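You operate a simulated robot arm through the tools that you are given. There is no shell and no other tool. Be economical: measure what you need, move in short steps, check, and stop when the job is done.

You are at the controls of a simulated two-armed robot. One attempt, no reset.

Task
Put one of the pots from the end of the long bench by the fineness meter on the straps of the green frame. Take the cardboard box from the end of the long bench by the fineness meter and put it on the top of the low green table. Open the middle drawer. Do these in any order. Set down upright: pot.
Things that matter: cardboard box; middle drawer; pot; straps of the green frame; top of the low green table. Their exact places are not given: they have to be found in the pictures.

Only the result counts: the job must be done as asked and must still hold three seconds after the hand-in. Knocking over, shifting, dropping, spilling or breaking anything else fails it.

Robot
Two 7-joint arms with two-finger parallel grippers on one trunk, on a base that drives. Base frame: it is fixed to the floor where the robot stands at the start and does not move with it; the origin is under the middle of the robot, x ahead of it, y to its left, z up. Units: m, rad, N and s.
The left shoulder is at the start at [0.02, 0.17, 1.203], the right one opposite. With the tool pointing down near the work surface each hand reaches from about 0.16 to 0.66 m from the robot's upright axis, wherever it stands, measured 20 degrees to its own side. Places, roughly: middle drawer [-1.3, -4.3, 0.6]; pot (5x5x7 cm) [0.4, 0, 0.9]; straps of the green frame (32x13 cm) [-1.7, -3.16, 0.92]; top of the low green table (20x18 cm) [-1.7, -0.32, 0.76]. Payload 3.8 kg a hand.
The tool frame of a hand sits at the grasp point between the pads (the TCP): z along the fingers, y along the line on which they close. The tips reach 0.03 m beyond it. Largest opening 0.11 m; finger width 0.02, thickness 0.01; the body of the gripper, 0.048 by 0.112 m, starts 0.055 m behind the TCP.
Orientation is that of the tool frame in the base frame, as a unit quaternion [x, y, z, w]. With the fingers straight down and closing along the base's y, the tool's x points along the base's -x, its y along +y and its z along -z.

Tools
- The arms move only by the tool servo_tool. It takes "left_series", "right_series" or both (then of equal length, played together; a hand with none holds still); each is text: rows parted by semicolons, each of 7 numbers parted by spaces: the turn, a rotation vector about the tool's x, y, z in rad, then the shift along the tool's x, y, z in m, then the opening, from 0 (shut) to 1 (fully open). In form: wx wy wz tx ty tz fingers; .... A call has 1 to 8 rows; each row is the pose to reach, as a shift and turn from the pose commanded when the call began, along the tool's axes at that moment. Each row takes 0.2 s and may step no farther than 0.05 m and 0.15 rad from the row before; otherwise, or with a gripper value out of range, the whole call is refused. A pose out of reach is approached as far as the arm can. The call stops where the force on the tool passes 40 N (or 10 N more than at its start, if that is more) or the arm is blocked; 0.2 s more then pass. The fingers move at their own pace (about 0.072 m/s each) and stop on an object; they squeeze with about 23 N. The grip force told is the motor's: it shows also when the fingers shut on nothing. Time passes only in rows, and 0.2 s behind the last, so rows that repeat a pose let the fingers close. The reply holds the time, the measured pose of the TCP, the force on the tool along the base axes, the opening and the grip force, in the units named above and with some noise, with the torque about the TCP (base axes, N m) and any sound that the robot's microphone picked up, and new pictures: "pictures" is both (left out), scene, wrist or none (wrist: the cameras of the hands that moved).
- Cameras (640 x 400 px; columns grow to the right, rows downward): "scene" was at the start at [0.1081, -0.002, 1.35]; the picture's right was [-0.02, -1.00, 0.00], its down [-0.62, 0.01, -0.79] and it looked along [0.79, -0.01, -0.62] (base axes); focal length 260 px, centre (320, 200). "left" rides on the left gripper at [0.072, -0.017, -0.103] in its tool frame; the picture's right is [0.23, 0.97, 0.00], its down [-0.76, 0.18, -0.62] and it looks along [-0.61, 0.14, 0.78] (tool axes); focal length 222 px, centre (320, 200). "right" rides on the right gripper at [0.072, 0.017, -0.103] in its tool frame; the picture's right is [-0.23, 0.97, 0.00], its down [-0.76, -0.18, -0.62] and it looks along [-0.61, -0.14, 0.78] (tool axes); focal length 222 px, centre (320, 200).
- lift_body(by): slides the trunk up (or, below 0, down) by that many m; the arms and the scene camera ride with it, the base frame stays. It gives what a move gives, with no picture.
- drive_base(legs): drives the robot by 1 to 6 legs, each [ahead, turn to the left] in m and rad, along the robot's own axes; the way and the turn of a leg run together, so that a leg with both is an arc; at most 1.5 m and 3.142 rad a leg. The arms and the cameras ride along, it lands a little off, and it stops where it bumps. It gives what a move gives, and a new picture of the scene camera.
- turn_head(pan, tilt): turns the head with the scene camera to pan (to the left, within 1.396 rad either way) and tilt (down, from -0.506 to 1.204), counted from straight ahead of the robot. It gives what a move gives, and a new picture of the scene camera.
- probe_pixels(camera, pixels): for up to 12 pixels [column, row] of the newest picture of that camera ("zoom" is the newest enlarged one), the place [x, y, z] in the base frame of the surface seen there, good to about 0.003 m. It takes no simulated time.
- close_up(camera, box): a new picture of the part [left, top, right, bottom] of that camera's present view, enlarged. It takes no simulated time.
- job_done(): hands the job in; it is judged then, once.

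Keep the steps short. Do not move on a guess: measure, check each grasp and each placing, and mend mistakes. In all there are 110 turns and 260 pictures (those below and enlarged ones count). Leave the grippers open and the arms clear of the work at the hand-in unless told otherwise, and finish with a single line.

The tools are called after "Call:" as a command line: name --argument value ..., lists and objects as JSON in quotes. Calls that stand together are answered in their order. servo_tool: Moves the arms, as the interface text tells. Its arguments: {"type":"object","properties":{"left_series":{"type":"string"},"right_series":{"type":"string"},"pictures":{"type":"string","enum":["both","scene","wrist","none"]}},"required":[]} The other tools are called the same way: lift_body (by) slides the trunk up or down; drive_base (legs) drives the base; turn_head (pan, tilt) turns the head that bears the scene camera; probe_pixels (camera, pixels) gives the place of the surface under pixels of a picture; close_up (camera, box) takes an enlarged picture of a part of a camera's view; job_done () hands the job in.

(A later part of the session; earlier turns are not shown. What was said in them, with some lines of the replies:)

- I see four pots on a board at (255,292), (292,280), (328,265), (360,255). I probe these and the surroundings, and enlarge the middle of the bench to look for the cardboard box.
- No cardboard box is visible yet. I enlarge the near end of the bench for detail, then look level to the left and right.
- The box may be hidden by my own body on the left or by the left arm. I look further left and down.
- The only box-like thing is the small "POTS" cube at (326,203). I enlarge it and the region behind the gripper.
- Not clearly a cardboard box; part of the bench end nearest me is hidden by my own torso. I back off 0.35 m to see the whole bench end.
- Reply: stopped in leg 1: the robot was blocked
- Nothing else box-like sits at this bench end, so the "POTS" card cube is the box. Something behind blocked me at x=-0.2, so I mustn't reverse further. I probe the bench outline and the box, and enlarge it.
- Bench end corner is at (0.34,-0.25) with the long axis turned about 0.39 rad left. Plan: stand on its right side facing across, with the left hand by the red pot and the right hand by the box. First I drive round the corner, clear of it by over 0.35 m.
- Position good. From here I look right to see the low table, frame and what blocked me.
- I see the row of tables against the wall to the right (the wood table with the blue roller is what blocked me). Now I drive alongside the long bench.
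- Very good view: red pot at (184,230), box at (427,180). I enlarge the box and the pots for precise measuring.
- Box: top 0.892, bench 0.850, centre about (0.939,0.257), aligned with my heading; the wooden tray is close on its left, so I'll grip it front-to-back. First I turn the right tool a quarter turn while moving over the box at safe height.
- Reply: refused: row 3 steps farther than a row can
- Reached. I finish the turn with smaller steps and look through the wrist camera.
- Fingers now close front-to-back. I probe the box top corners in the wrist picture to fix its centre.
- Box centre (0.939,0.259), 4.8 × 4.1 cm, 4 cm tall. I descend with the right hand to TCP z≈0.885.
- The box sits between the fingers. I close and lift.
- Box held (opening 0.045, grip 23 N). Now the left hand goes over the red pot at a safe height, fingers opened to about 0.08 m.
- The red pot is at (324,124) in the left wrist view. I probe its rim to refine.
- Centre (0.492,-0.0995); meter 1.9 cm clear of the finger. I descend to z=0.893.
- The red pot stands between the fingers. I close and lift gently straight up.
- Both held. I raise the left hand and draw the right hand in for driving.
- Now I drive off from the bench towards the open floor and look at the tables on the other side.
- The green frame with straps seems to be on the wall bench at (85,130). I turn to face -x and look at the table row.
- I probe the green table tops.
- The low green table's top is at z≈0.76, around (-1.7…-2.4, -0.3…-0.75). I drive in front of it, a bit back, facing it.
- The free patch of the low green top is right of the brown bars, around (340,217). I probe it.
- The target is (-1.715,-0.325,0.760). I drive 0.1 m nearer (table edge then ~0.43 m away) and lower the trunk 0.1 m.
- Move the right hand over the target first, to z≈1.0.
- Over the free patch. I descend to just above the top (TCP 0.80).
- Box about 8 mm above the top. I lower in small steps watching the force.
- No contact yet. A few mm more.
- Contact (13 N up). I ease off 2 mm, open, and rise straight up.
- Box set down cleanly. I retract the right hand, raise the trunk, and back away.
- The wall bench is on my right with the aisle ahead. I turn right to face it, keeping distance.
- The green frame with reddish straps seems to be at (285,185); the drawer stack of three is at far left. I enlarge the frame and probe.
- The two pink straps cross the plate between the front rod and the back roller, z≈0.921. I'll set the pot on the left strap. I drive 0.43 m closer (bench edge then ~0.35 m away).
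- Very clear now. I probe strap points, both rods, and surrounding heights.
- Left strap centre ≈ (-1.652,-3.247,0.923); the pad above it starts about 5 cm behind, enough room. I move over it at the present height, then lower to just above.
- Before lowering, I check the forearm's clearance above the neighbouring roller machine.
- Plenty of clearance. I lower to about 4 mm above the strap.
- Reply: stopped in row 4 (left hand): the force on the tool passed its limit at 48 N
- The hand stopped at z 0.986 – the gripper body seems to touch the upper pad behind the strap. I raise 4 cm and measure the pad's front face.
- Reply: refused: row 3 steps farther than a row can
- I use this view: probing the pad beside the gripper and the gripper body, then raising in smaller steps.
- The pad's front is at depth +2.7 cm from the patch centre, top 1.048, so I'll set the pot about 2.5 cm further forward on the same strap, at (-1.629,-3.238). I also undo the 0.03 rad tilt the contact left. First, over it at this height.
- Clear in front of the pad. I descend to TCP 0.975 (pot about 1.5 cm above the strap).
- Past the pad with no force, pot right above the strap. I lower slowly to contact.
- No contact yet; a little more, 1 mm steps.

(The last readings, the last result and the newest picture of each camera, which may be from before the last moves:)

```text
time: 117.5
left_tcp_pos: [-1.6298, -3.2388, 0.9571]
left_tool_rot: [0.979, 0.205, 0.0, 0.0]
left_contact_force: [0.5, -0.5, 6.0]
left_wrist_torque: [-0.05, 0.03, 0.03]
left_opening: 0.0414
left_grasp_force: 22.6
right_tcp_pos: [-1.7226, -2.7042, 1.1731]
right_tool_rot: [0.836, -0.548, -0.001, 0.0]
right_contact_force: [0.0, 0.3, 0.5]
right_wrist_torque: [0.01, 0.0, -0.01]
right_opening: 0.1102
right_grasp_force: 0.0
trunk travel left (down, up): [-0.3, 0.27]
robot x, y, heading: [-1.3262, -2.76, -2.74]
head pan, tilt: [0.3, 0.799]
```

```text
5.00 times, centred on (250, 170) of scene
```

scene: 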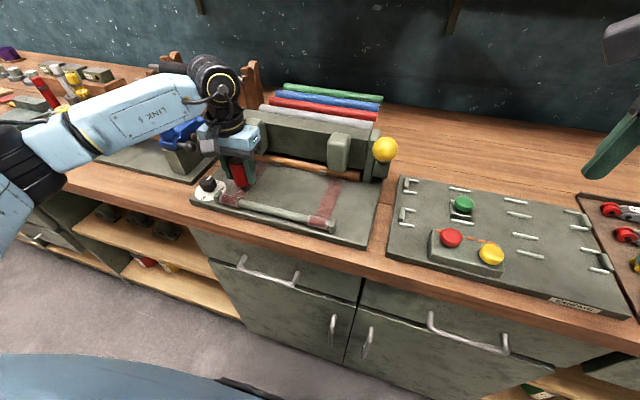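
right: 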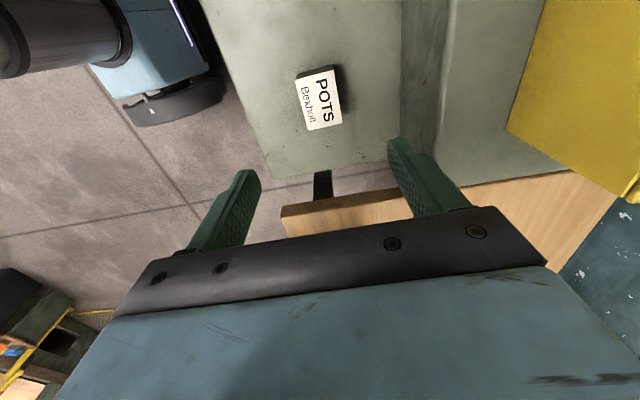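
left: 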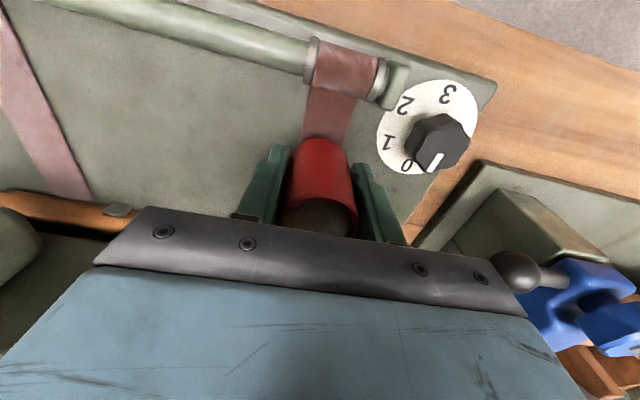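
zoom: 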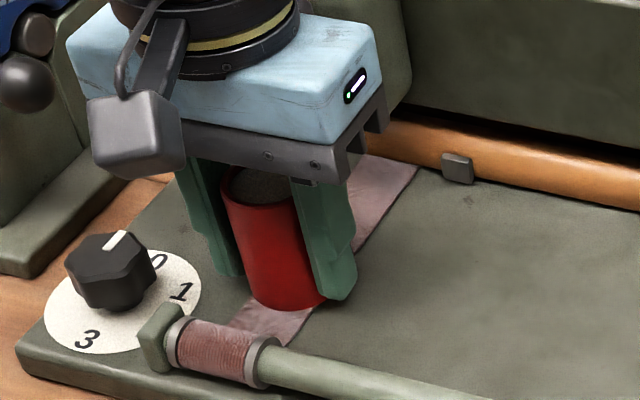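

Contact (7 N), pot upright on the strap. I open modestly and rise straight up.

Call:
servo_tool --left_series "0 0 0 0 0 0 0.6; 0 0 0 0 0 0 0.6; 0 0 0 0 0 0 0.6; 0 0 0 0 0 -0.015 0.6; 0 0 0 0 0 -0.05 0.6; 0 0 0 0 0 -0.09 0.6; 0 0 0 0 0 -0.13 0.6; 0 0 0 0 0 -0.17 0.6" --pictures "both"

Call:
close_up --camera "scene" --box '[190, 110, 310, 210]'

```text
time: 119.2
left_tcp_pos: [-1.6286, -3.2373, 1.1278]
left_tool_rot: [0.979, 0.205, 0.001, 0.0]
left_contact_force: [-1.2, -1.1, 0.5]
left_wrist_torque: [0.0, 0.0, 0.01]
left_opening: 0.0658
left_grasp_force: 0.1
right_tcp_pos: [-1.7229, -2.7022, 1.1714]
right_tool_rot: [0.836, -0.548, -0.001, 0.001]
right_contact_force: [0.1, -0.3, -0.9]
right_wrist_torque: [-0.02, 0.01, -0.01]
right_opening: 0.11
right_grasp_force: 0.1
trunk travel left (down, up): [-0.3, 0.27]
robot x, y, heading: [-1.3234, -2.7572, -2.739]
head pan, tilt: [0.3, 0.799]
```

scene: 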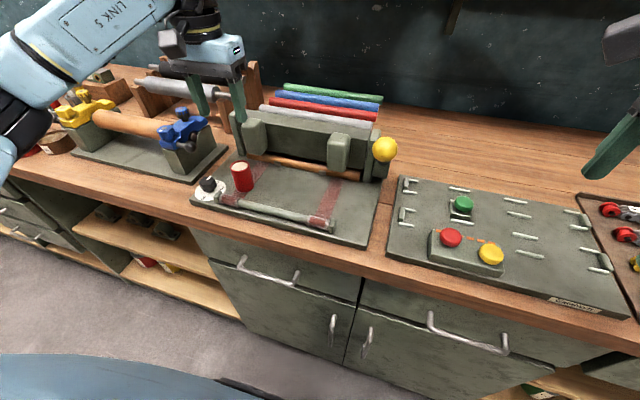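
left: 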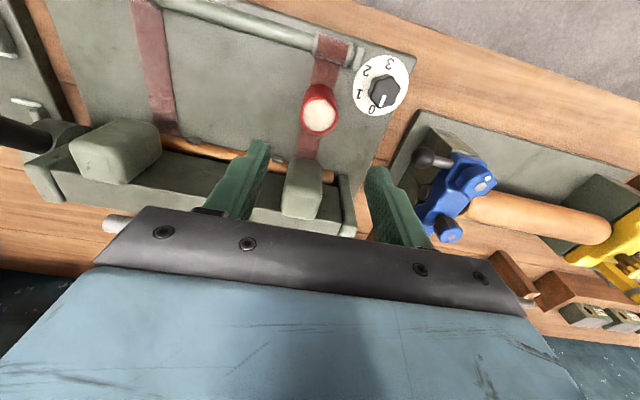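

```text
4.00 times, centred on (250, 160) of scene
```

zoom: 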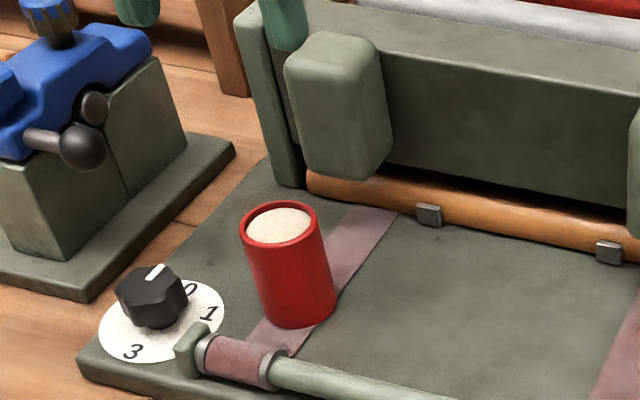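

The pot stands upright on the strap. Now the drawer. I draw the left hand back, back off 0.4 m and turn left along the aisle.

Call:
servo_tool --left_series "0 0 0 0.03 0 -0.01 0.6; 0 0 0 0.07 0 -0.03 0.6; 0 0 0 0.11 0 -0.04 1; 0 0 0 0.15 0 -0.04 1" --pictures "none"

Call:
drive_base --legs '[[-0.4, 0], [0, 1.55]]'

Call:
turn_head --pan -0.1 --tilt 0.5

```text
time: 120.2
left_tcp_pos: [-1.4925, -3.1772, 1.1654]
left_tool_rot: [0.979, 0.206, 0.001, 0.0]
left_contact_force: [0.4, -1.0, 0.0]
left_wrist_torque: [-0.02, 0.0, 0.01]
left_opening: 0.11
left_grasp_force: 0.0
right_tcp_pos: [-1.7207, -2.7027, 1.1732]
right_tool_rot: [0.836, -0.548, -0.001, 0.001]
right_contact_force: [0.2, -0.6, 0.5]
right_wrist_torque: [-0.01, 0.01, 0.01]
right_opening: 0.11
right_grasp_force: 0.0
trunk travel left (down, up): [-0.3, 0.27]
robot x, y, heading: [-1.3248, -2.753, -2.738]
head pan, tilt: [0.3, 0.799]
```

```text
time: 126.5
left_tcp_pos: [-0.5347, -2.7695, 1.1653]
left_tool_rot: [0.553, 0.833, 0.0, -0.001]
left_contact_force: [-0.2, 0.0, -0.7]
left_wrist_torque: [0.0, 0.05, -0.01]
left_opening: 0.1102
left_grasp_force: 0.0
right_tcp_pos: [-1.0134, -2.9932, 1.1717]
right_tool_rot: [0.981, 0.196, 0.0, 0.001]
right_contact_force: [0.1, 0.9, -0.7]
right_wrist_torque: [0.01, 0.0, 0.0]
right_opening: 0.11
right_grasp_force: 0.1
trunk travel left (down, up): [-0.3, 0.27]
robot x, y, heading: [-0.9559, -2.5966, -1.175]
head pan, tilt: [0.3, 0.799]
```

scene: 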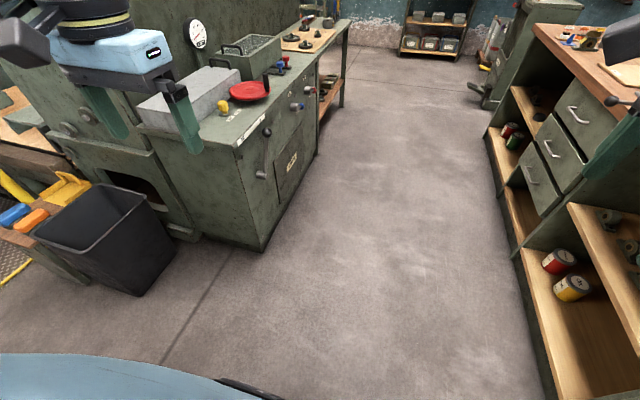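

```text
time: 127.4
left_tcp_pos: [-0.5336, -2.7697, 1.1652]
left_tool_rot: [0.553, 0.833, 0.001, -0.001]
left_contact_force: [-0.1, -0.9, 0.3]
left_wrist_torque: [-0.02, -0.02, 0.0]
left_opening: 0.1101
left_grasp_force: 0.0
right_tcp_pos: [-1.0131, -2.9925, 1.1719]
right_tool_rot: [0.981, 0.196, 0.0, 0.001]
right_contact_force: [0.5, 0.2, -0.7]
right_wrist_torque: [-0.04, 0.0, -0.03]
right_opening: 0.1102
right_grasp_force: 0.1
trunk travel left (down, up): [-0.3, 0.27]
robot x, y, heading: [-0.9553, -2.5971, -1.181]
head pan, tilt: [-0.099, 0.499]
```

scene: 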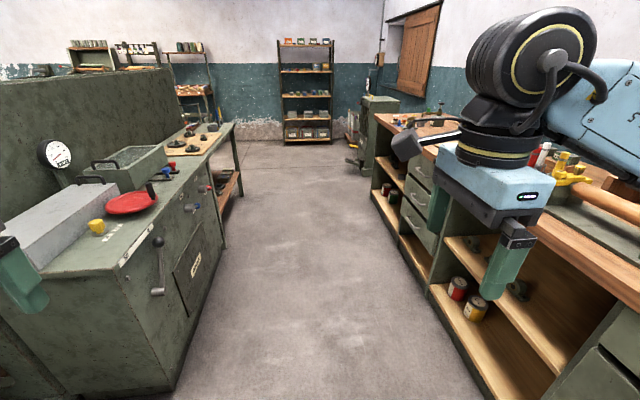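

I measure the aisle: machine's floor edge, crank, bench foot edge, and the drawer fronts.

Call:
probe_pixels --camera "scene" --pixels '[[172, 388], [225, 250], [160, 292], [492, 390], [405, 260], [423, 176], [417, 200], [412, 225], [418, 192], [412, 218], [235, 200], [425, 165]]'

Call:
close_up --camera "scene" --box '[360, 120, 480, 270]'

```text
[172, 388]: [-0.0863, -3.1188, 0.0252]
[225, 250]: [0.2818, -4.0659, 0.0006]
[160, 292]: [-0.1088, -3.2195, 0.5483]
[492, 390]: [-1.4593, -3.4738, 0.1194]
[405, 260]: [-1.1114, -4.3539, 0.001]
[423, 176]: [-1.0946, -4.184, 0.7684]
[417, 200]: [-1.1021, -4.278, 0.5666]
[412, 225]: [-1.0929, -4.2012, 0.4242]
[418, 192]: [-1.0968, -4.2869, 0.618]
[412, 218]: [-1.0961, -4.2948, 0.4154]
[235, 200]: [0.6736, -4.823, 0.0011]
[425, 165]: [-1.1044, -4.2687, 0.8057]
```

```text
2.67 times, centred on (420, 195) of scene
```

zoom: 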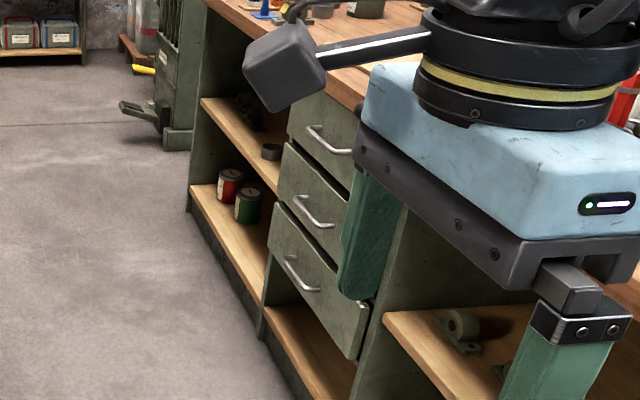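

The aisle is 1.3 m wide; drawer fronts are near (-1.10,-4.28), middle drawer at z≈0.6. I drive down the aisle and turn to face the drawers, about 0.75 m off.

Call:
drive_base --legs '[[0, -0.017], [1.5, 0], [0.19, 0], [0, -1.553]]'

Call:
turn_head --pan -0.25 --tilt 0.7

```text
time: 140.1
left_tcp_pos: [-0.529, -4.5926, 1.1653]
left_tool_rot: [0.981, 0.195, 0.0, 0.0]
left_contact_force: [0.3, 0.7, 0.8]
left_wrist_torque: [0.01, -0.04, -0.01]
left_opening: 0.1102
left_grasp_force: 0.0
right_tcp_pos: [-0.7497, -4.111, 1.1705]
right_tool_rot: [0.831, -0.557, 0.0, 0.001]
right_contact_force: [-0.7, -0.5, -0.4]
right_wrist_torque: [0.03, -0.01, 0.01]
right_opening: 0.11
right_grasp_force: 0.0
trunk travel left (down, up): [-0.3, 0.27]
robot x, y, heading: [-0.3543, -4.1713, -2.756]
head pan, tilt: [-0.099, 0.499]
```

scene: 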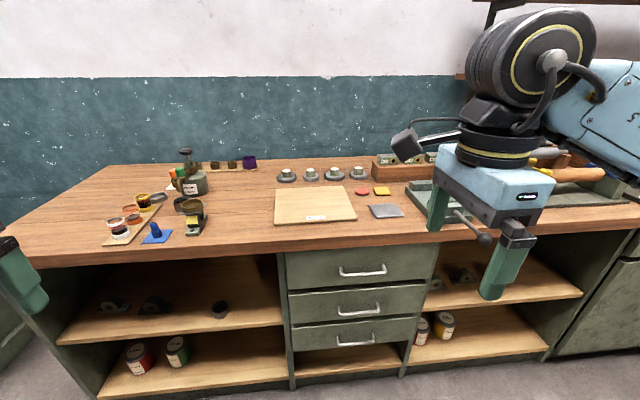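

```text
time: 140.8
left_tcp_pos: [-0.5287, -4.5922, 1.1651]
left_tool_rot: [0.981, 0.194, 0.0, 0.0]
left_contact_force: [-0.4, 1.0, -0.1]
left_wrist_torque: [0.0, 0.02, -0.01]
left_opening: 0.1099
left_grasp_force: 0.1
right_tcp_pos: [-0.7493, -4.1119, 1.1711]
right_tool_rot: [0.831, -0.557, -0.001, 0.001]
right_contact_force: [0.3, -0.2, -0.1]
right_wrist_torque: [-0.06, 0.0, 0.02]
right_opening: 0.1099
right_grasp_force: 0.0
trunk travel left (down, up): [-0.3, 0.27]
robot x, y, heading: [-0.3537, -4.1683, -2.759]
head pan, tilt: [-0.25, 0.7]
```

scene: 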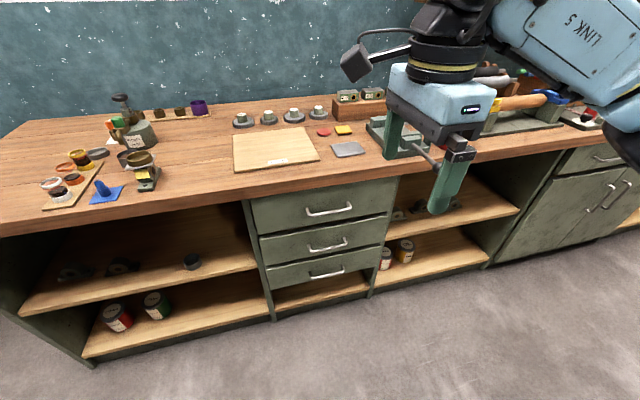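

Facing the drawers. I enlarge the drawer handles and measure them.

Call:
close_up --camera "scene" --box '[240, 170, 400, 300]'

Call:
probe_pixels --camera "scene" --pixels '[[312, 248], [328, 246], [344, 241], [328, 238], [328, 256], [328, 212], [328, 274], [270, 245], [378, 230], [310, 246], [346, 239], [330, 190]]'

```text
3.08 times, centred on (320, 235) of scene
```

zoom: 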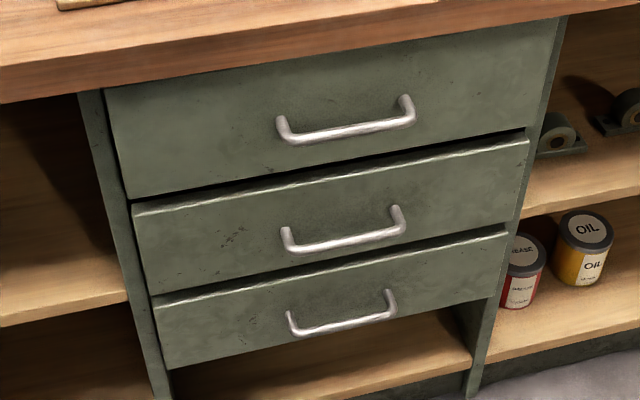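

```text
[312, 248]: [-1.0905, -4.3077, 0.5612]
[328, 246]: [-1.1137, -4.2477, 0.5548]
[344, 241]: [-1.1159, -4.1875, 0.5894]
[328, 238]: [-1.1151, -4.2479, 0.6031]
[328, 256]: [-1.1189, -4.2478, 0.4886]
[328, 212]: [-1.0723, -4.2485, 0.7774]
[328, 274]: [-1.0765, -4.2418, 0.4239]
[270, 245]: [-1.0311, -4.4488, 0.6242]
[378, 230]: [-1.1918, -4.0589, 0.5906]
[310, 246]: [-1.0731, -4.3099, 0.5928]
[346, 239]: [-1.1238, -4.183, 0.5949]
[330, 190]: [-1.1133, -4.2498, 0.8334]
```

Call:
probe_pixels --camera "zoom" --pixels '[[345, 243], [300, 250], [320, 247], [370, 238], [395, 231], [345, 220], [345, 270], [345, 132], [345, 326], [250, 250], [440, 210], [345, 190]]'

```text
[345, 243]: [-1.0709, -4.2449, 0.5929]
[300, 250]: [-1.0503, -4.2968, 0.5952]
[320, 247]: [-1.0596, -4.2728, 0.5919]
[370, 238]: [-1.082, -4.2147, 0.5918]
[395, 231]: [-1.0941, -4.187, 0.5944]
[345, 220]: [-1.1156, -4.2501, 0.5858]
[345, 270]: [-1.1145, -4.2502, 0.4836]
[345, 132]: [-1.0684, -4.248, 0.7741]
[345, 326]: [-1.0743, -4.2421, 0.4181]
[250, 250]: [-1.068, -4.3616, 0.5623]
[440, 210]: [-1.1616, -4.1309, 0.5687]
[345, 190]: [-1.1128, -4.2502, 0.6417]
```

Bar centre (-1.072,-4.242,0.590), 4 cm off the face, aligned with my heading. I'll grip it with the right hand pointing forward, fingers above and below. First I lower the trunk 0.3 m, then pitch the right hand up while bringing it forward a little.

Call:
lift_body --by -0.3

Call:
servo_tool --right_series "-0.14 0 0 0 0.015 0.01 1; -0.28 0 0 0 0.03 0.02 1; -0.42 0 0 0 0.045 0.03 1; -0.56 0 0 0 0.06 0.04 1; -0.7 0 0 0 0.075 0.05 1; -0.84 0 0 0 0.09 0.06 1; -0.98 0 0 0 0.105 0.07 1; -1.12 0 0 0 0.12 0.08 1" --pictures "scene"

```text
time: 143.8
left_tcp_pos: [-0.5297, -4.5917, 0.8667]
left_tool_rot: [0.981, 0.195, 0.002, 0.0]
left_contact_force: [-0.9, -0.4, -0.3]
left_wrist_torque: [-0.03, 0.0, 0.01]
left_opening: 0.1099
left_grasp_force: 0.0
right_tcp_pos: [-0.7496, -4.1121, 0.8721]
right_tool_rot: [0.831, -0.556, 0.0, 0.0]
right_contact_force: [-1.2, -0.5, 0.5]
right_wrist_torque: [-0.01, 0.0, -0.01]
right_opening: 0.1103
right_grasp_force: 0.1
trunk travel left (down, up): [0.0, 0.57]
robot x, y, heading: [-0.3503, -4.1692, -2.754]
head pan, tilt: [-0.25, 0.7]
```

```text
time: 145.6
left_tcp_pos: [-0.5288, -4.5928, 0.8669]
left_tool_rot: [0.981, 0.195, 0.001, 0.0]
left_contact_force: [0.0, 0.3, -0.1]
left_wrist_torque: [-0.01, 0.01, 0.0]
left_opening: 0.1101
left_grasp_force: 0.0
right_tcp_pos: [-0.8591, -4.1578, 0.7912]
right_tool_rot: [0.703, -0.471, -0.296, 0.443]
right_contact_force: [0.8, -0.8, 0.1]
right_wrist_torque: [0.0, 0.03, 0.0]
right_opening: 0.1099
right_grasp_force: 0.1
trunk travel left (down, up): [0.0, 0.57]
robot x, y, heading: [-0.3496, -4.1725, -2.752]
head pan, tilt: [-0.25, 0.7]
```

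scene: 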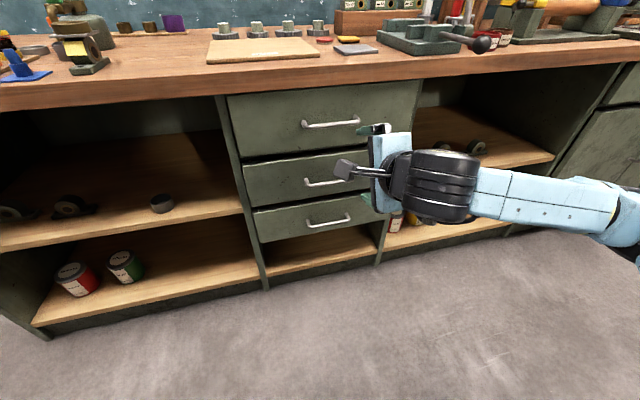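

The hand pitches well. I finish the turn and move to a point 9 cm in front of the middle bar.

Call:
servo_tool --right_series "-0.0752 0 0 0 -0.0202 0.0355 1; -0.1504 0 0 0 -0.0404 0.071 1; -0.2256 0 0 0 -0.0606 0.1065 1; -0.3008 0 0 0 -0.0808 0.142 1; -0.376 0 0 0 -0.101 0.1776 1; -0.4508 0 0 0 -0.1212 0.2131 1" --pictures "both"

```text
time: 147.2
left_tcp_pos: [-0.5294, -4.5902, 0.8667]
left_tool_rot: [0.981, 0.195, 0.001, 0.0]
left_contact_force: [0.9, -0.3, 0.1]
left_wrist_torque: [-0.04, 0.04, -0.02]
left_opening: 0.1101
left_grasp_force: 0.1
right_tcp_pos: [-0.9364, -4.2518, 0.7188]
right_tool_rot: [-0.586, 0.597, 0.289, -0.467]
right_contact_force: [0.4, 0.7, 0.1]
right_wrist_torque: [-0.01, 0.06, 0.01]
right_opening: 0.1102
right_grasp_force: 0.0
right hand out of reach, approached as far as the arm can: row 1, 2, 3, 4, 5, 6
trunk travel left (down, up): [0.0, 0.57]
robot x, y, heading: [-0.3521, -4.1691, -2.758]
head pan, tilt: [-0.25, 0.7]
stopped in row 6 (right hand): the arm was blocked; the commanded pose is now the measured one
```

scene: 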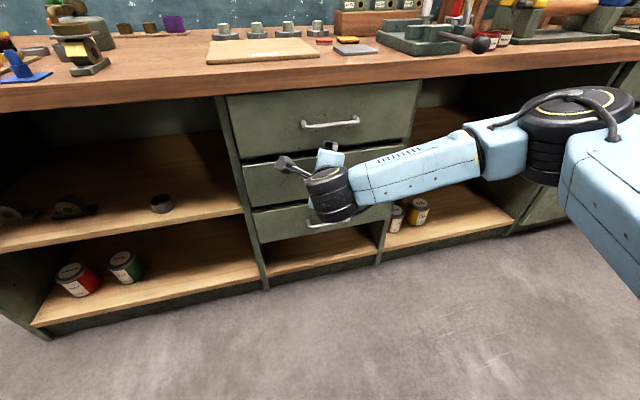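
right: 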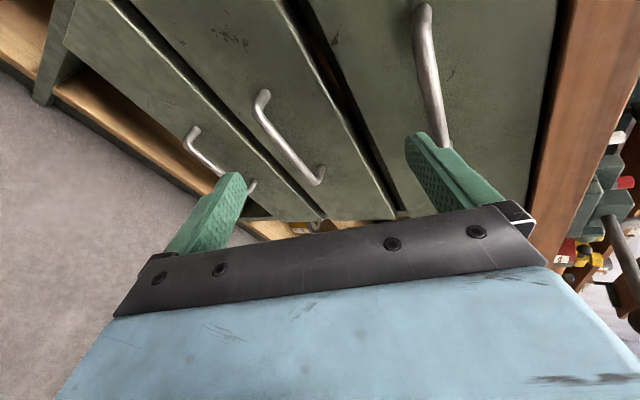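

The arm hit a joint limit at full horizontal pitch. A pitch of about 1.0 rad (fingers forward and down) was easy, and that suffices for gripping the bar with a part-open hand. I go to a pre-grasp 10 cm off the bar in that attitude.

Call:
servo_tool --right_series "0.043 0.029 -0.076 -0.0158 -0.0092 0.0184 0.65; 0.087 0.059 -0.153 -0.0316 -0.0185 0.0368 0.65; 0.13 0.088 -0.23 -0.0474 -0.0277 0.0553 0.65; 0.173 0.117 -0.306 -0.0632 -0.0369 0.0737 0.65; 0.173 0.117 -0.306 -0.0632 -0.0369 0.0737 0.65" --pictures "both"

```text
time: 148.4
left_tcp_pos: [-0.5298, -4.5921, 0.8659]
left_tool_rot: [0.981, 0.195, 0.002, 0.0]
left_contact_force: [-0.2, -0.2, 0.2]
left_wrist_torque: [-0.01, -0.04, -0.03]
left_opening: 0.1102
left_grasp_force: 0.0
right_tcp_pos: [-0.9948, -4.2104, 0.6423]
right_tool_rot: [0.725, -0.494, -0.269, 0.398]
right_contact_force: [0.2, 0.0, 0.6]
right_wrist_torque: [0.02, 0.01, -0.04]
right_opening: 0.0717
right_grasp_force: 0.1
trunk travel left (down, up): [0.0, 0.57]
robot x, y, heading: [-0.3528, -4.1713, -2.757]
head pan, tilt: [-0.25, 0.7]
```

scene: 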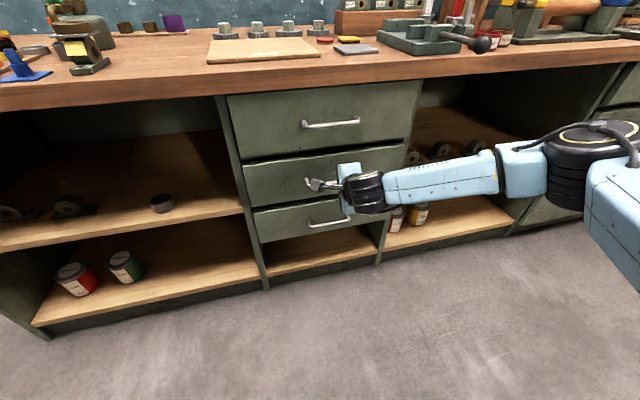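
right: 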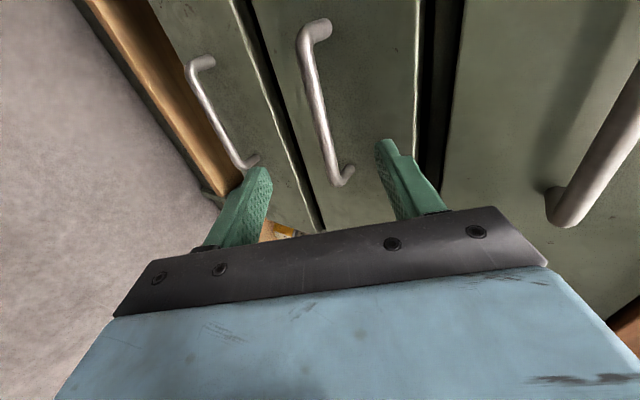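

Pre-grasp reached, with the middle bar between the fingers. I probe the bar in the wrist view to refine.

Call:
probe_pixels --camera "right" --pixels '[[310, 65], [317, 95], [325, 130], [332, 160], [320, 110], [350, 110], [290, 110]]'

```text
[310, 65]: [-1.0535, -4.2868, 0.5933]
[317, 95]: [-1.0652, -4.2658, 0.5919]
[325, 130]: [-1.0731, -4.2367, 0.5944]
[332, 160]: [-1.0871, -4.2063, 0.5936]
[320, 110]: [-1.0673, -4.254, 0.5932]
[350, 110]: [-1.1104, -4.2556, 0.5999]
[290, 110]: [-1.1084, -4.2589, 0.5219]
```

The bar lies exactly on the tool axis, 10 cm ahead. I narrow the fingers to about 5 cm and advance 8.7 cm.

Call:
servo_tool --right_series "0 0 0 0 0 0 0.46; 0 0 0 0 0 0.03 0.46; 0 0 0 0 0 0.06 0.46; 0 0 0 0 0 0.075 0.46; 0 0 0 0 0 0.087 0.46" --pictures "wrist"

```text
time: 149.6
left_tcp_pos: [-0.5291, -4.5924, 0.8649]
left_tool_rot: [0.981, 0.196, 0.002, -0.001]
left_contact_force: [0.8, 0.2, -0.4]
left_wrist_torque: [0.0, 0.02, 0.0]
left_opening: 0.1098
left_grasp_force: 0.2
right_tcp_pos: [-1.0625, -4.2372, 0.5942]
right_tool_rot: [0.725, -0.494, -0.271, 0.396]
right_contact_force: [-0.1, 0.3, 0.5]
right_wrist_torque: [0.0, 0.0, 0.02]
right_opening: 0.0506
right_grasp_force: 0.1
trunk travel left (down, up): [0.0, 0.57]
robot x, y, heading: [-0.3542, -4.1714, -2.756]
head pan, tilt: [-0.25, 0.7]
```

right: 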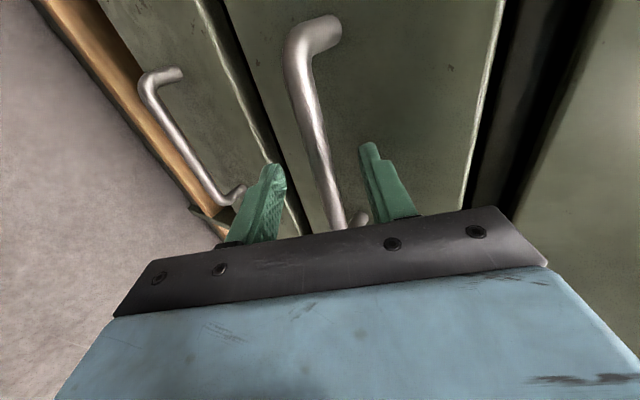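

The bar is between the fingers with no contact. I close on it.

Call:
servo_tool --right_series "0 0 0 0 0 0 0; 0 0 0 0 0 0 0; 0 0 0 0 0 0 0; 0 0 0 0 0 0 0" --pictures "wrist"

```text
time: 150.6
left_tcp_pos: [-0.5287, -4.5921, 0.8663]
left_tool_rot: [0.981, 0.196, 0.001, 0.0]
left_contact_force: [-0.8, 0.4, -0.2]
left_wrist_torque: [0.02, -0.04, -0.02]
left_opening: 0.1101
left_grasp_force: 0.2
right_tcp_pos: [-1.0646, -4.2385, 0.597]
right_tool_rot: [0.725, -0.494, -0.271, 0.397]
right_contact_force: [-1.1, 2.0, 12.4]
right_wrist_torque: [0.5, 0.45, 0.55]
right_opening: 0.0138
right_grasp_force: 45.0
trunk travel left (down, up): [0.0, 0.57]
robot x, y, heading: [-0.3558, -4.1696, -2.76]
head pan, tilt: [-0.25, 0.7]
```

right: 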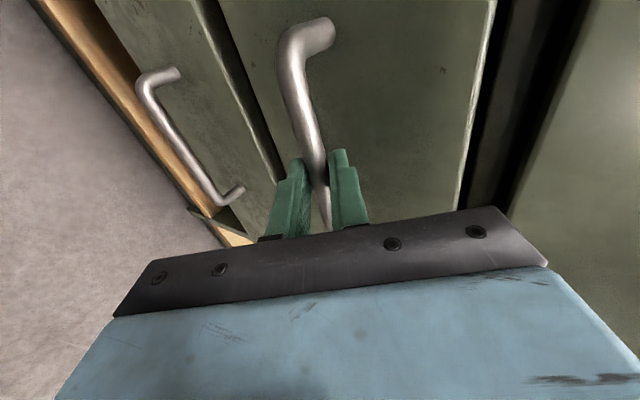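

Firmly on the bar. I pull straight back horizontally in small steps.

Call:
servo_tool --right_series "0 0 0 0 -0.003 -0.010 0; 0 0 0 0 -0.011 -0.023 0; 0 0 0 0 -0.022 -0.040 0; 0 0 0 0 -0.033 -0.057 0; 0 0 0 0 -0.044 -0.074 0; 0 0 0 0 -0.055 -0.091 0; 0 0 0 0 -0.065 -0.107 0; 0 0 0 0 -0.076 -0.124 0" --pictures "both"

```text
time: 152.0
left_tcp_pos: [-0.5289, -4.5925, 0.8654]
left_tool_rot: [0.98, 0.198, 0.002, -0.001]
left_contact_force: [-0.3, -0.3, -0.4]
left_wrist_torque: [0.02, 0.02, -0.03]
left_opening: 0.1101
left_grasp_force: 0.1
right_tcp_pos: [-0.9921, -4.2045, 0.6015]
right_tool_rot: [0.74, -0.496, -0.25, 0.379]
right_contact_force: [1.2, -0.5, -19.1]
right_wrist_torque: [0.04, -0.55, 1.18]
right_opening: 0.0137
right_grasp_force: 45.1
right hand out of reach, approached as far as the arm can: row 3, 4, 5, 6
trunk travel left (down, up): [0.0, 0.57]
robot x, y, heading: [-0.3561, -4.1702, -2.756]
head pan, tilt: [-0.25, 0.7]
stopped in row 6 (right hand): the force on the tool passed its limit at 65 N (the readings are from after the stop); the commanded pose is now the measured one
```

scene: 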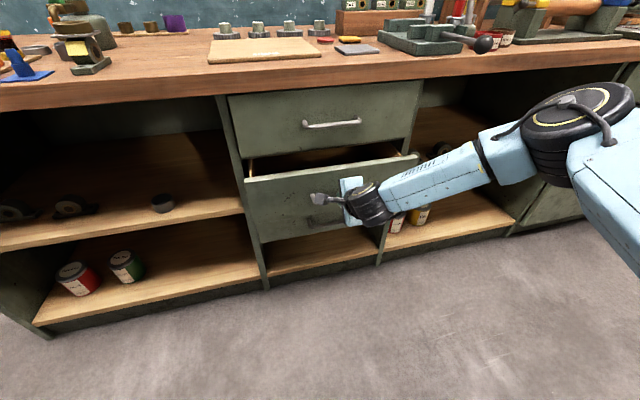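
right: 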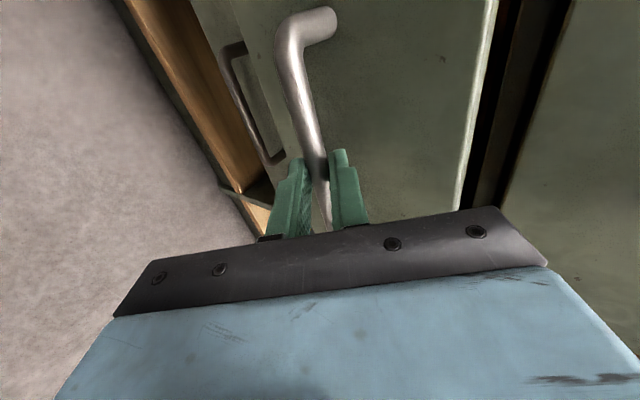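

The drawer came out 8 cm; the arm's posture limits more. I ease the vertical strain (4 mm down), then pull on by driving the base back 0.12 m.

Call:
servo_tool --right_series "0 0 0 0 -0.0035 0.0022 0; 0 0 0 0 -0.0035 0.0022 0" --pictures "none"

Call:
drive_base --legs '[[-0.12, 0]]'

```text
time: 152.6
left_tcp_pos: [-0.5307, -4.5935, 0.8657]
left_tool_rot: [0.98, 0.197, 0.003, 0.0]
left_contact_force: [0.2, 0.2, 0.4]
left_wrist_torque: [-0.01, 0.02, -0.04]
left_opening: 0.1102
left_grasp_force: 0.1
right_tcp_pos: [-0.9976, -4.2058, 0.5995]
right_tool_rot: [0.737, -0.497, -0.252, 0.381]
right_contact_force: [1.8, -4.3, -16.7]
right_wrist_torque: [0.3, -0.21, 0.98]
right_opening: 0.0136
right_grasp_force: 45.4
trunk travel left (down, up): [0.0, 0.57]
robot x, y, heading: [-0.3483, -4.17, -2.751]
head pan, tilt: [-0.25, 0.7]
```

```text
time: 153.8
left_tcp_pos: [-0.418, -4.5472, 0.8646]
left_tool_rot: [0.98, 0.198, 0.002, 0.0]
left_contact_force: [0.0, -0.4, 0.1]
left_wrist_torque: [-0.05, -0.02, 0.01]
left_opening: 0.11
left_grasp_force: 0.2
right_tcp_pos: [-0.8847, -4.1602, 0.6004]
right_tool_rot: [0.737, -0.498, -0.253, 0.381]
right_contact_force: [3.2, -5.2, -18.1]
right_wrist_torque: [0.52, -0.11, 0.63]
right_opening: 0.014
right_grasp_force: 45.1
trunk travel left (down, up): [0.0, 0.57]
robot x, y, heading: [-0.2431, -4.1319, -2.75]
head pan, tilt: [-0.25, 0.7]
```

scene: 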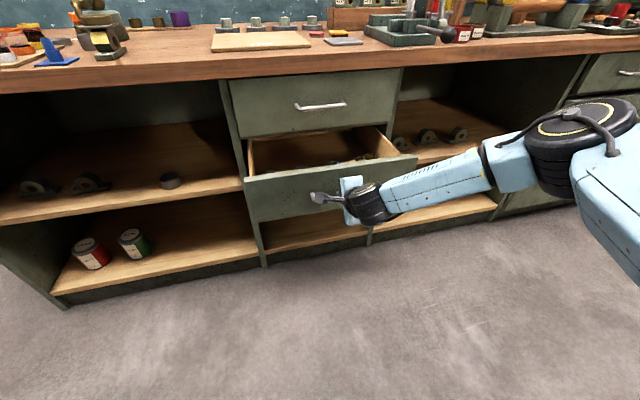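

The drawer follows (about 0.20 m out). One more 0.1 m back; the machine behind is still ~0.5 m away.

Call:
drive_base --legs '[[-0.1, 0]]'

```text
time: 155.0
left_tcp_pos: [-0.326, -4.5112, 0.8642]
left_tool_rot: [0.98, 0.198, 0.001, 0.0]
left_contact_force: [0.2, 0.2, -0.8]
left_wrist_torque: [0.01, -0.03, 0.03]
left_opening: 0.1101
left_grasp_force: 0.0
right_tcp_pos: [-0.7921, -4.1223, 0.5994]
right_tool_rot: [0.737, -0.498, -0.252, 0.381]
right_contact_force: [0.4, 1.2, -7.3]
right_wrist_torque: [0.55, 0.11, 0.47]
right_opening: 0.0136
right_grasp_force: 45.0
trunk travel left (down, up): [0.0, 0.57]
robot x, y, heading: [-0.1492, -4.0858, -2.752]
head pan, tilt: [-0.25, 0.7]
```

scene: 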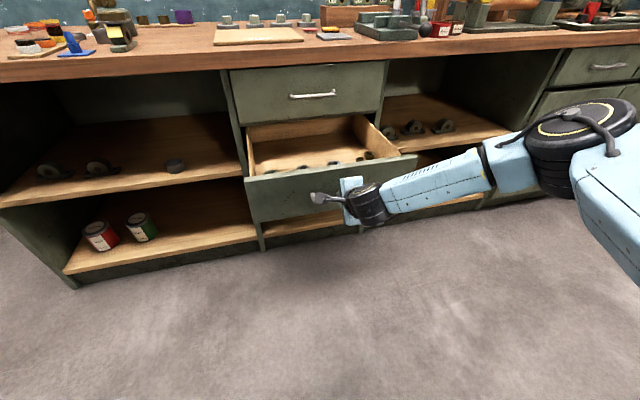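

The drawer is ~0.30 m open. I open the fingers and withdraw along the tool axis.

Call:
servo_tool --right_series "0 0 0 0 0 0 0.5; 0 0 0 0 0 0 0.5; 0 0 0 0 0 0 0.5; 0 0 0 0 0 0 0.5; 0 0 0 0 0 -0.02 0.5; 0 0 0 0 0 -0.04 0.5; 0 0 0 0 0 -0.06 0.5; 0 0 0 0 0 -0.08 0.5" --pictures "both"

```text
time: 156.8
left_tcp_pos: [-0.3243, -4.5112, 0.8664]
left_tool_rot: [0.98, 0.197, 0.002, 0.0]
left_contact_force: [-0.4, 0.1, 0.6]
left_wrist_torque: [0.0, 0.01, 0.01]
left_opening: 0.1102
left_grasp_force: 0.0
right_tcp_pos: [-0.7309, -4.0972, 0.6469]
right_tool_rot: [0.737, -0.498, -0.253, 0.381]
right_contact_force: [0.4, 0.6, -0.2]
right_wrist_torque: [-0.01, 0.01, -0.01]
right_opening: 0.0549
right_grasp_force: 0.1
trunk travel left (down, up): [0.0, 0.57]
robot x, y, heading: [-0.1494, -4.0865, -2.755]
head pan, tilt: [-0.25, 0.7]
```

scene: 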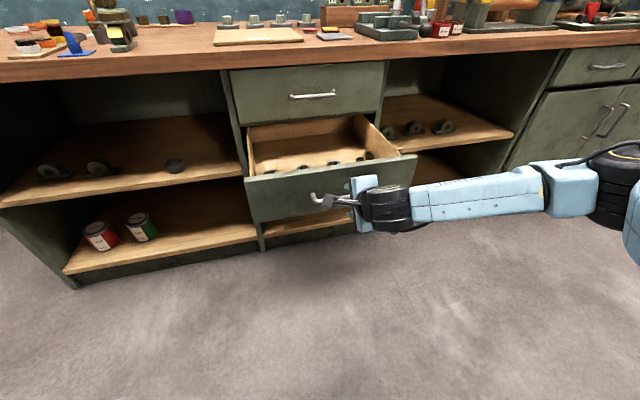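
right: 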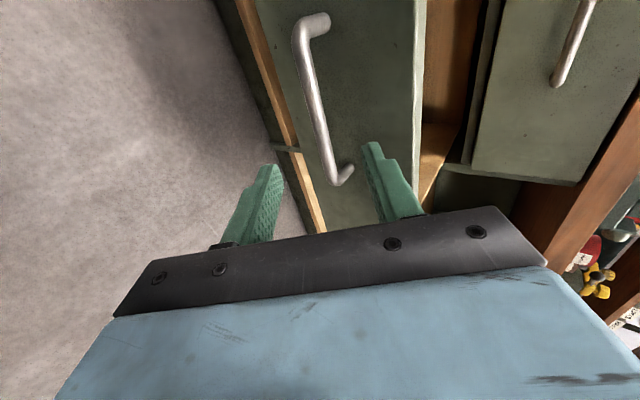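

Free of the handle. I withdraw a bit more, open fully, and raise the trunk to be clear, then check the drawer.

Call:
servo_tool --right_series "0 0 0 0 0 -0.02 0.5; 0 0 0 0 0 -0.04 0.8; 0 0 0 0 0 -0.06 1; 0 0 0 0 0 -0.06 1" --pictures "none"

Call:
lift_body --by 0.3

Call:
turn_head --pan -0.3 --tilt 0.6

```text
time: 157.8
left_tcp_pos: [-0.3242, -4.5084, 0.8651]
left_tool_rot: [0.98, 0.198, 0.001, 0.0]
left_contact_force: [0.2, 0.1, 0.5]
left_wrist_torque: [0.01, 0.0, 0.04]
left_opening: 0.11
left_grasp_force: 0.0
right_tcp_pos: [-0.6872, -4.078, 0.6828]
right_tool_rot: [0.737, -0.498, -0.253, 0.381]
right_contact_force: [0.7, -1.0, -0.6]
right_wrist_torque: [0.03, -0.02, 0.02]
right_opening: 0.1101
right_grasp_force: 0.1
trunk travel left (down, up): [0.0, 0.57]
robot x, y, heading: [-0.1508, -4.09, -2.754]
head pan, tilt: [-0.25, 0.7]
```

```text
time: 160.8
left_tcp_pos: [-0.3253, -4.5101, 1.1645]
left_tool_rot: [0.98, 0.197, 0.001, -0.001]
left_contact_force: [-0.6, 0.4, 1.0]
left_wrist_torque: [-0.01, 0.02, -0.01]
left_opening: 0.1098
left_grasp_force: 0.1
right_tcp_pos: [-0.6874, -4.0787, 0.982]
right_tool_rot: [0.737, -0.498, -0.252, 0.382]
right_contact_force: [0.4, 0.3, -0.4]
right_wrist_torque: [-0.02, -0.04, 0.0]
right_opening: 0.1098
right_grasp_force: 0.0
trunk travel left (down, up): [-0.3, 0.27]
robot x, y, heading: [-0.153, -4.0867, -2.752]
head pan, tilt: [-0.25, 0.7]
```

```text
time: 161.5
left_tcp_pos: [-0.3243, -4.5096, 1.1647]
left_tool_rot: [0.98, 0.198, 0.002, 0.0]
left_contact_force: [0.6, -0.9, 0.4]
left_wrist_torque: [-0.02, -0.02, 0.01]
left_opening: 0.1102
left_grasp_force: 0.1
right_tcp_pos: [-0.6875, -4.0784, 0.9824]
right_tool_rot: [0.737, -0.497, -0.252, 0.381]
right_contact_force: [-0.3, 0.4, 0.3]
right_wrist_torque: [-0.03, -0.01, -0.04]
right_opening: 0.1101
right_grasp_force: 0.1
trunk travel left (down, up): [-0.3, 0.27]
robot x, y, heading: [-0.149, -4.0906, -2.751]
head pan, tilt: [-0.3, 0.6]
```

scene: 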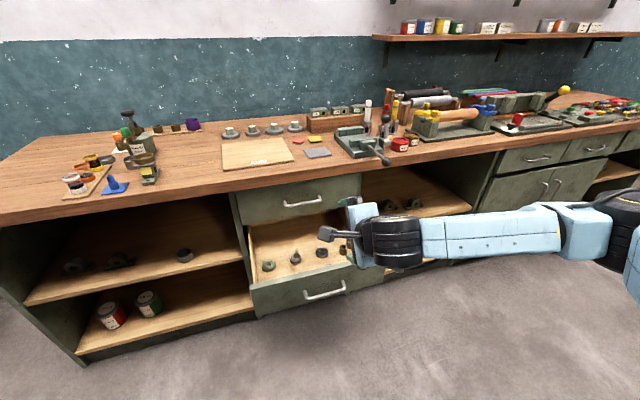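

I verify: drawer handle position (322,293) and the pot on the frame at (518,120).

Call:
probe_pixels --camera "scene" --pixels '[[322, 295], [322, 305], [300, 204], [280, 300]]'

Call:
close_up --camera "scene" --box '[470, 75, 590, 150]'

```text
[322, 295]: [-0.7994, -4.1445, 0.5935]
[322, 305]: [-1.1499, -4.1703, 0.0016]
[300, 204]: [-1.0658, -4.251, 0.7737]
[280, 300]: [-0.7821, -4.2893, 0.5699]
```

```text
5.33 times, centred on (530, 112) of scene
```

zoom: 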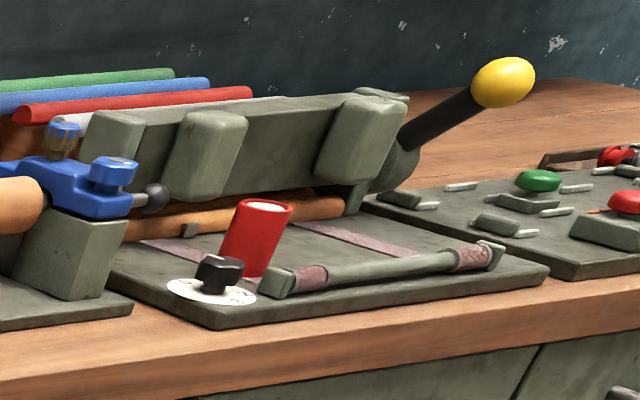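

The middle drawer is about 0.29 m out, the red pot is on the strap, the box is on the low green table, and both hands are open and clear. The pot's lean in this view is wide-angle distortion; it stood upright in the close view. I hand in.

Call:
job_done

```text
The job is handed in.
```

I've handed the job in: the red pot stands on the left strap of the green frame, the "POTS" box is on the low green table, and the middle drawer is about 0.29 m open; I took that box as the cardboard box because no other box was at that bench end, and my left gripper bumped the frame's upper pad once with no visible shift.
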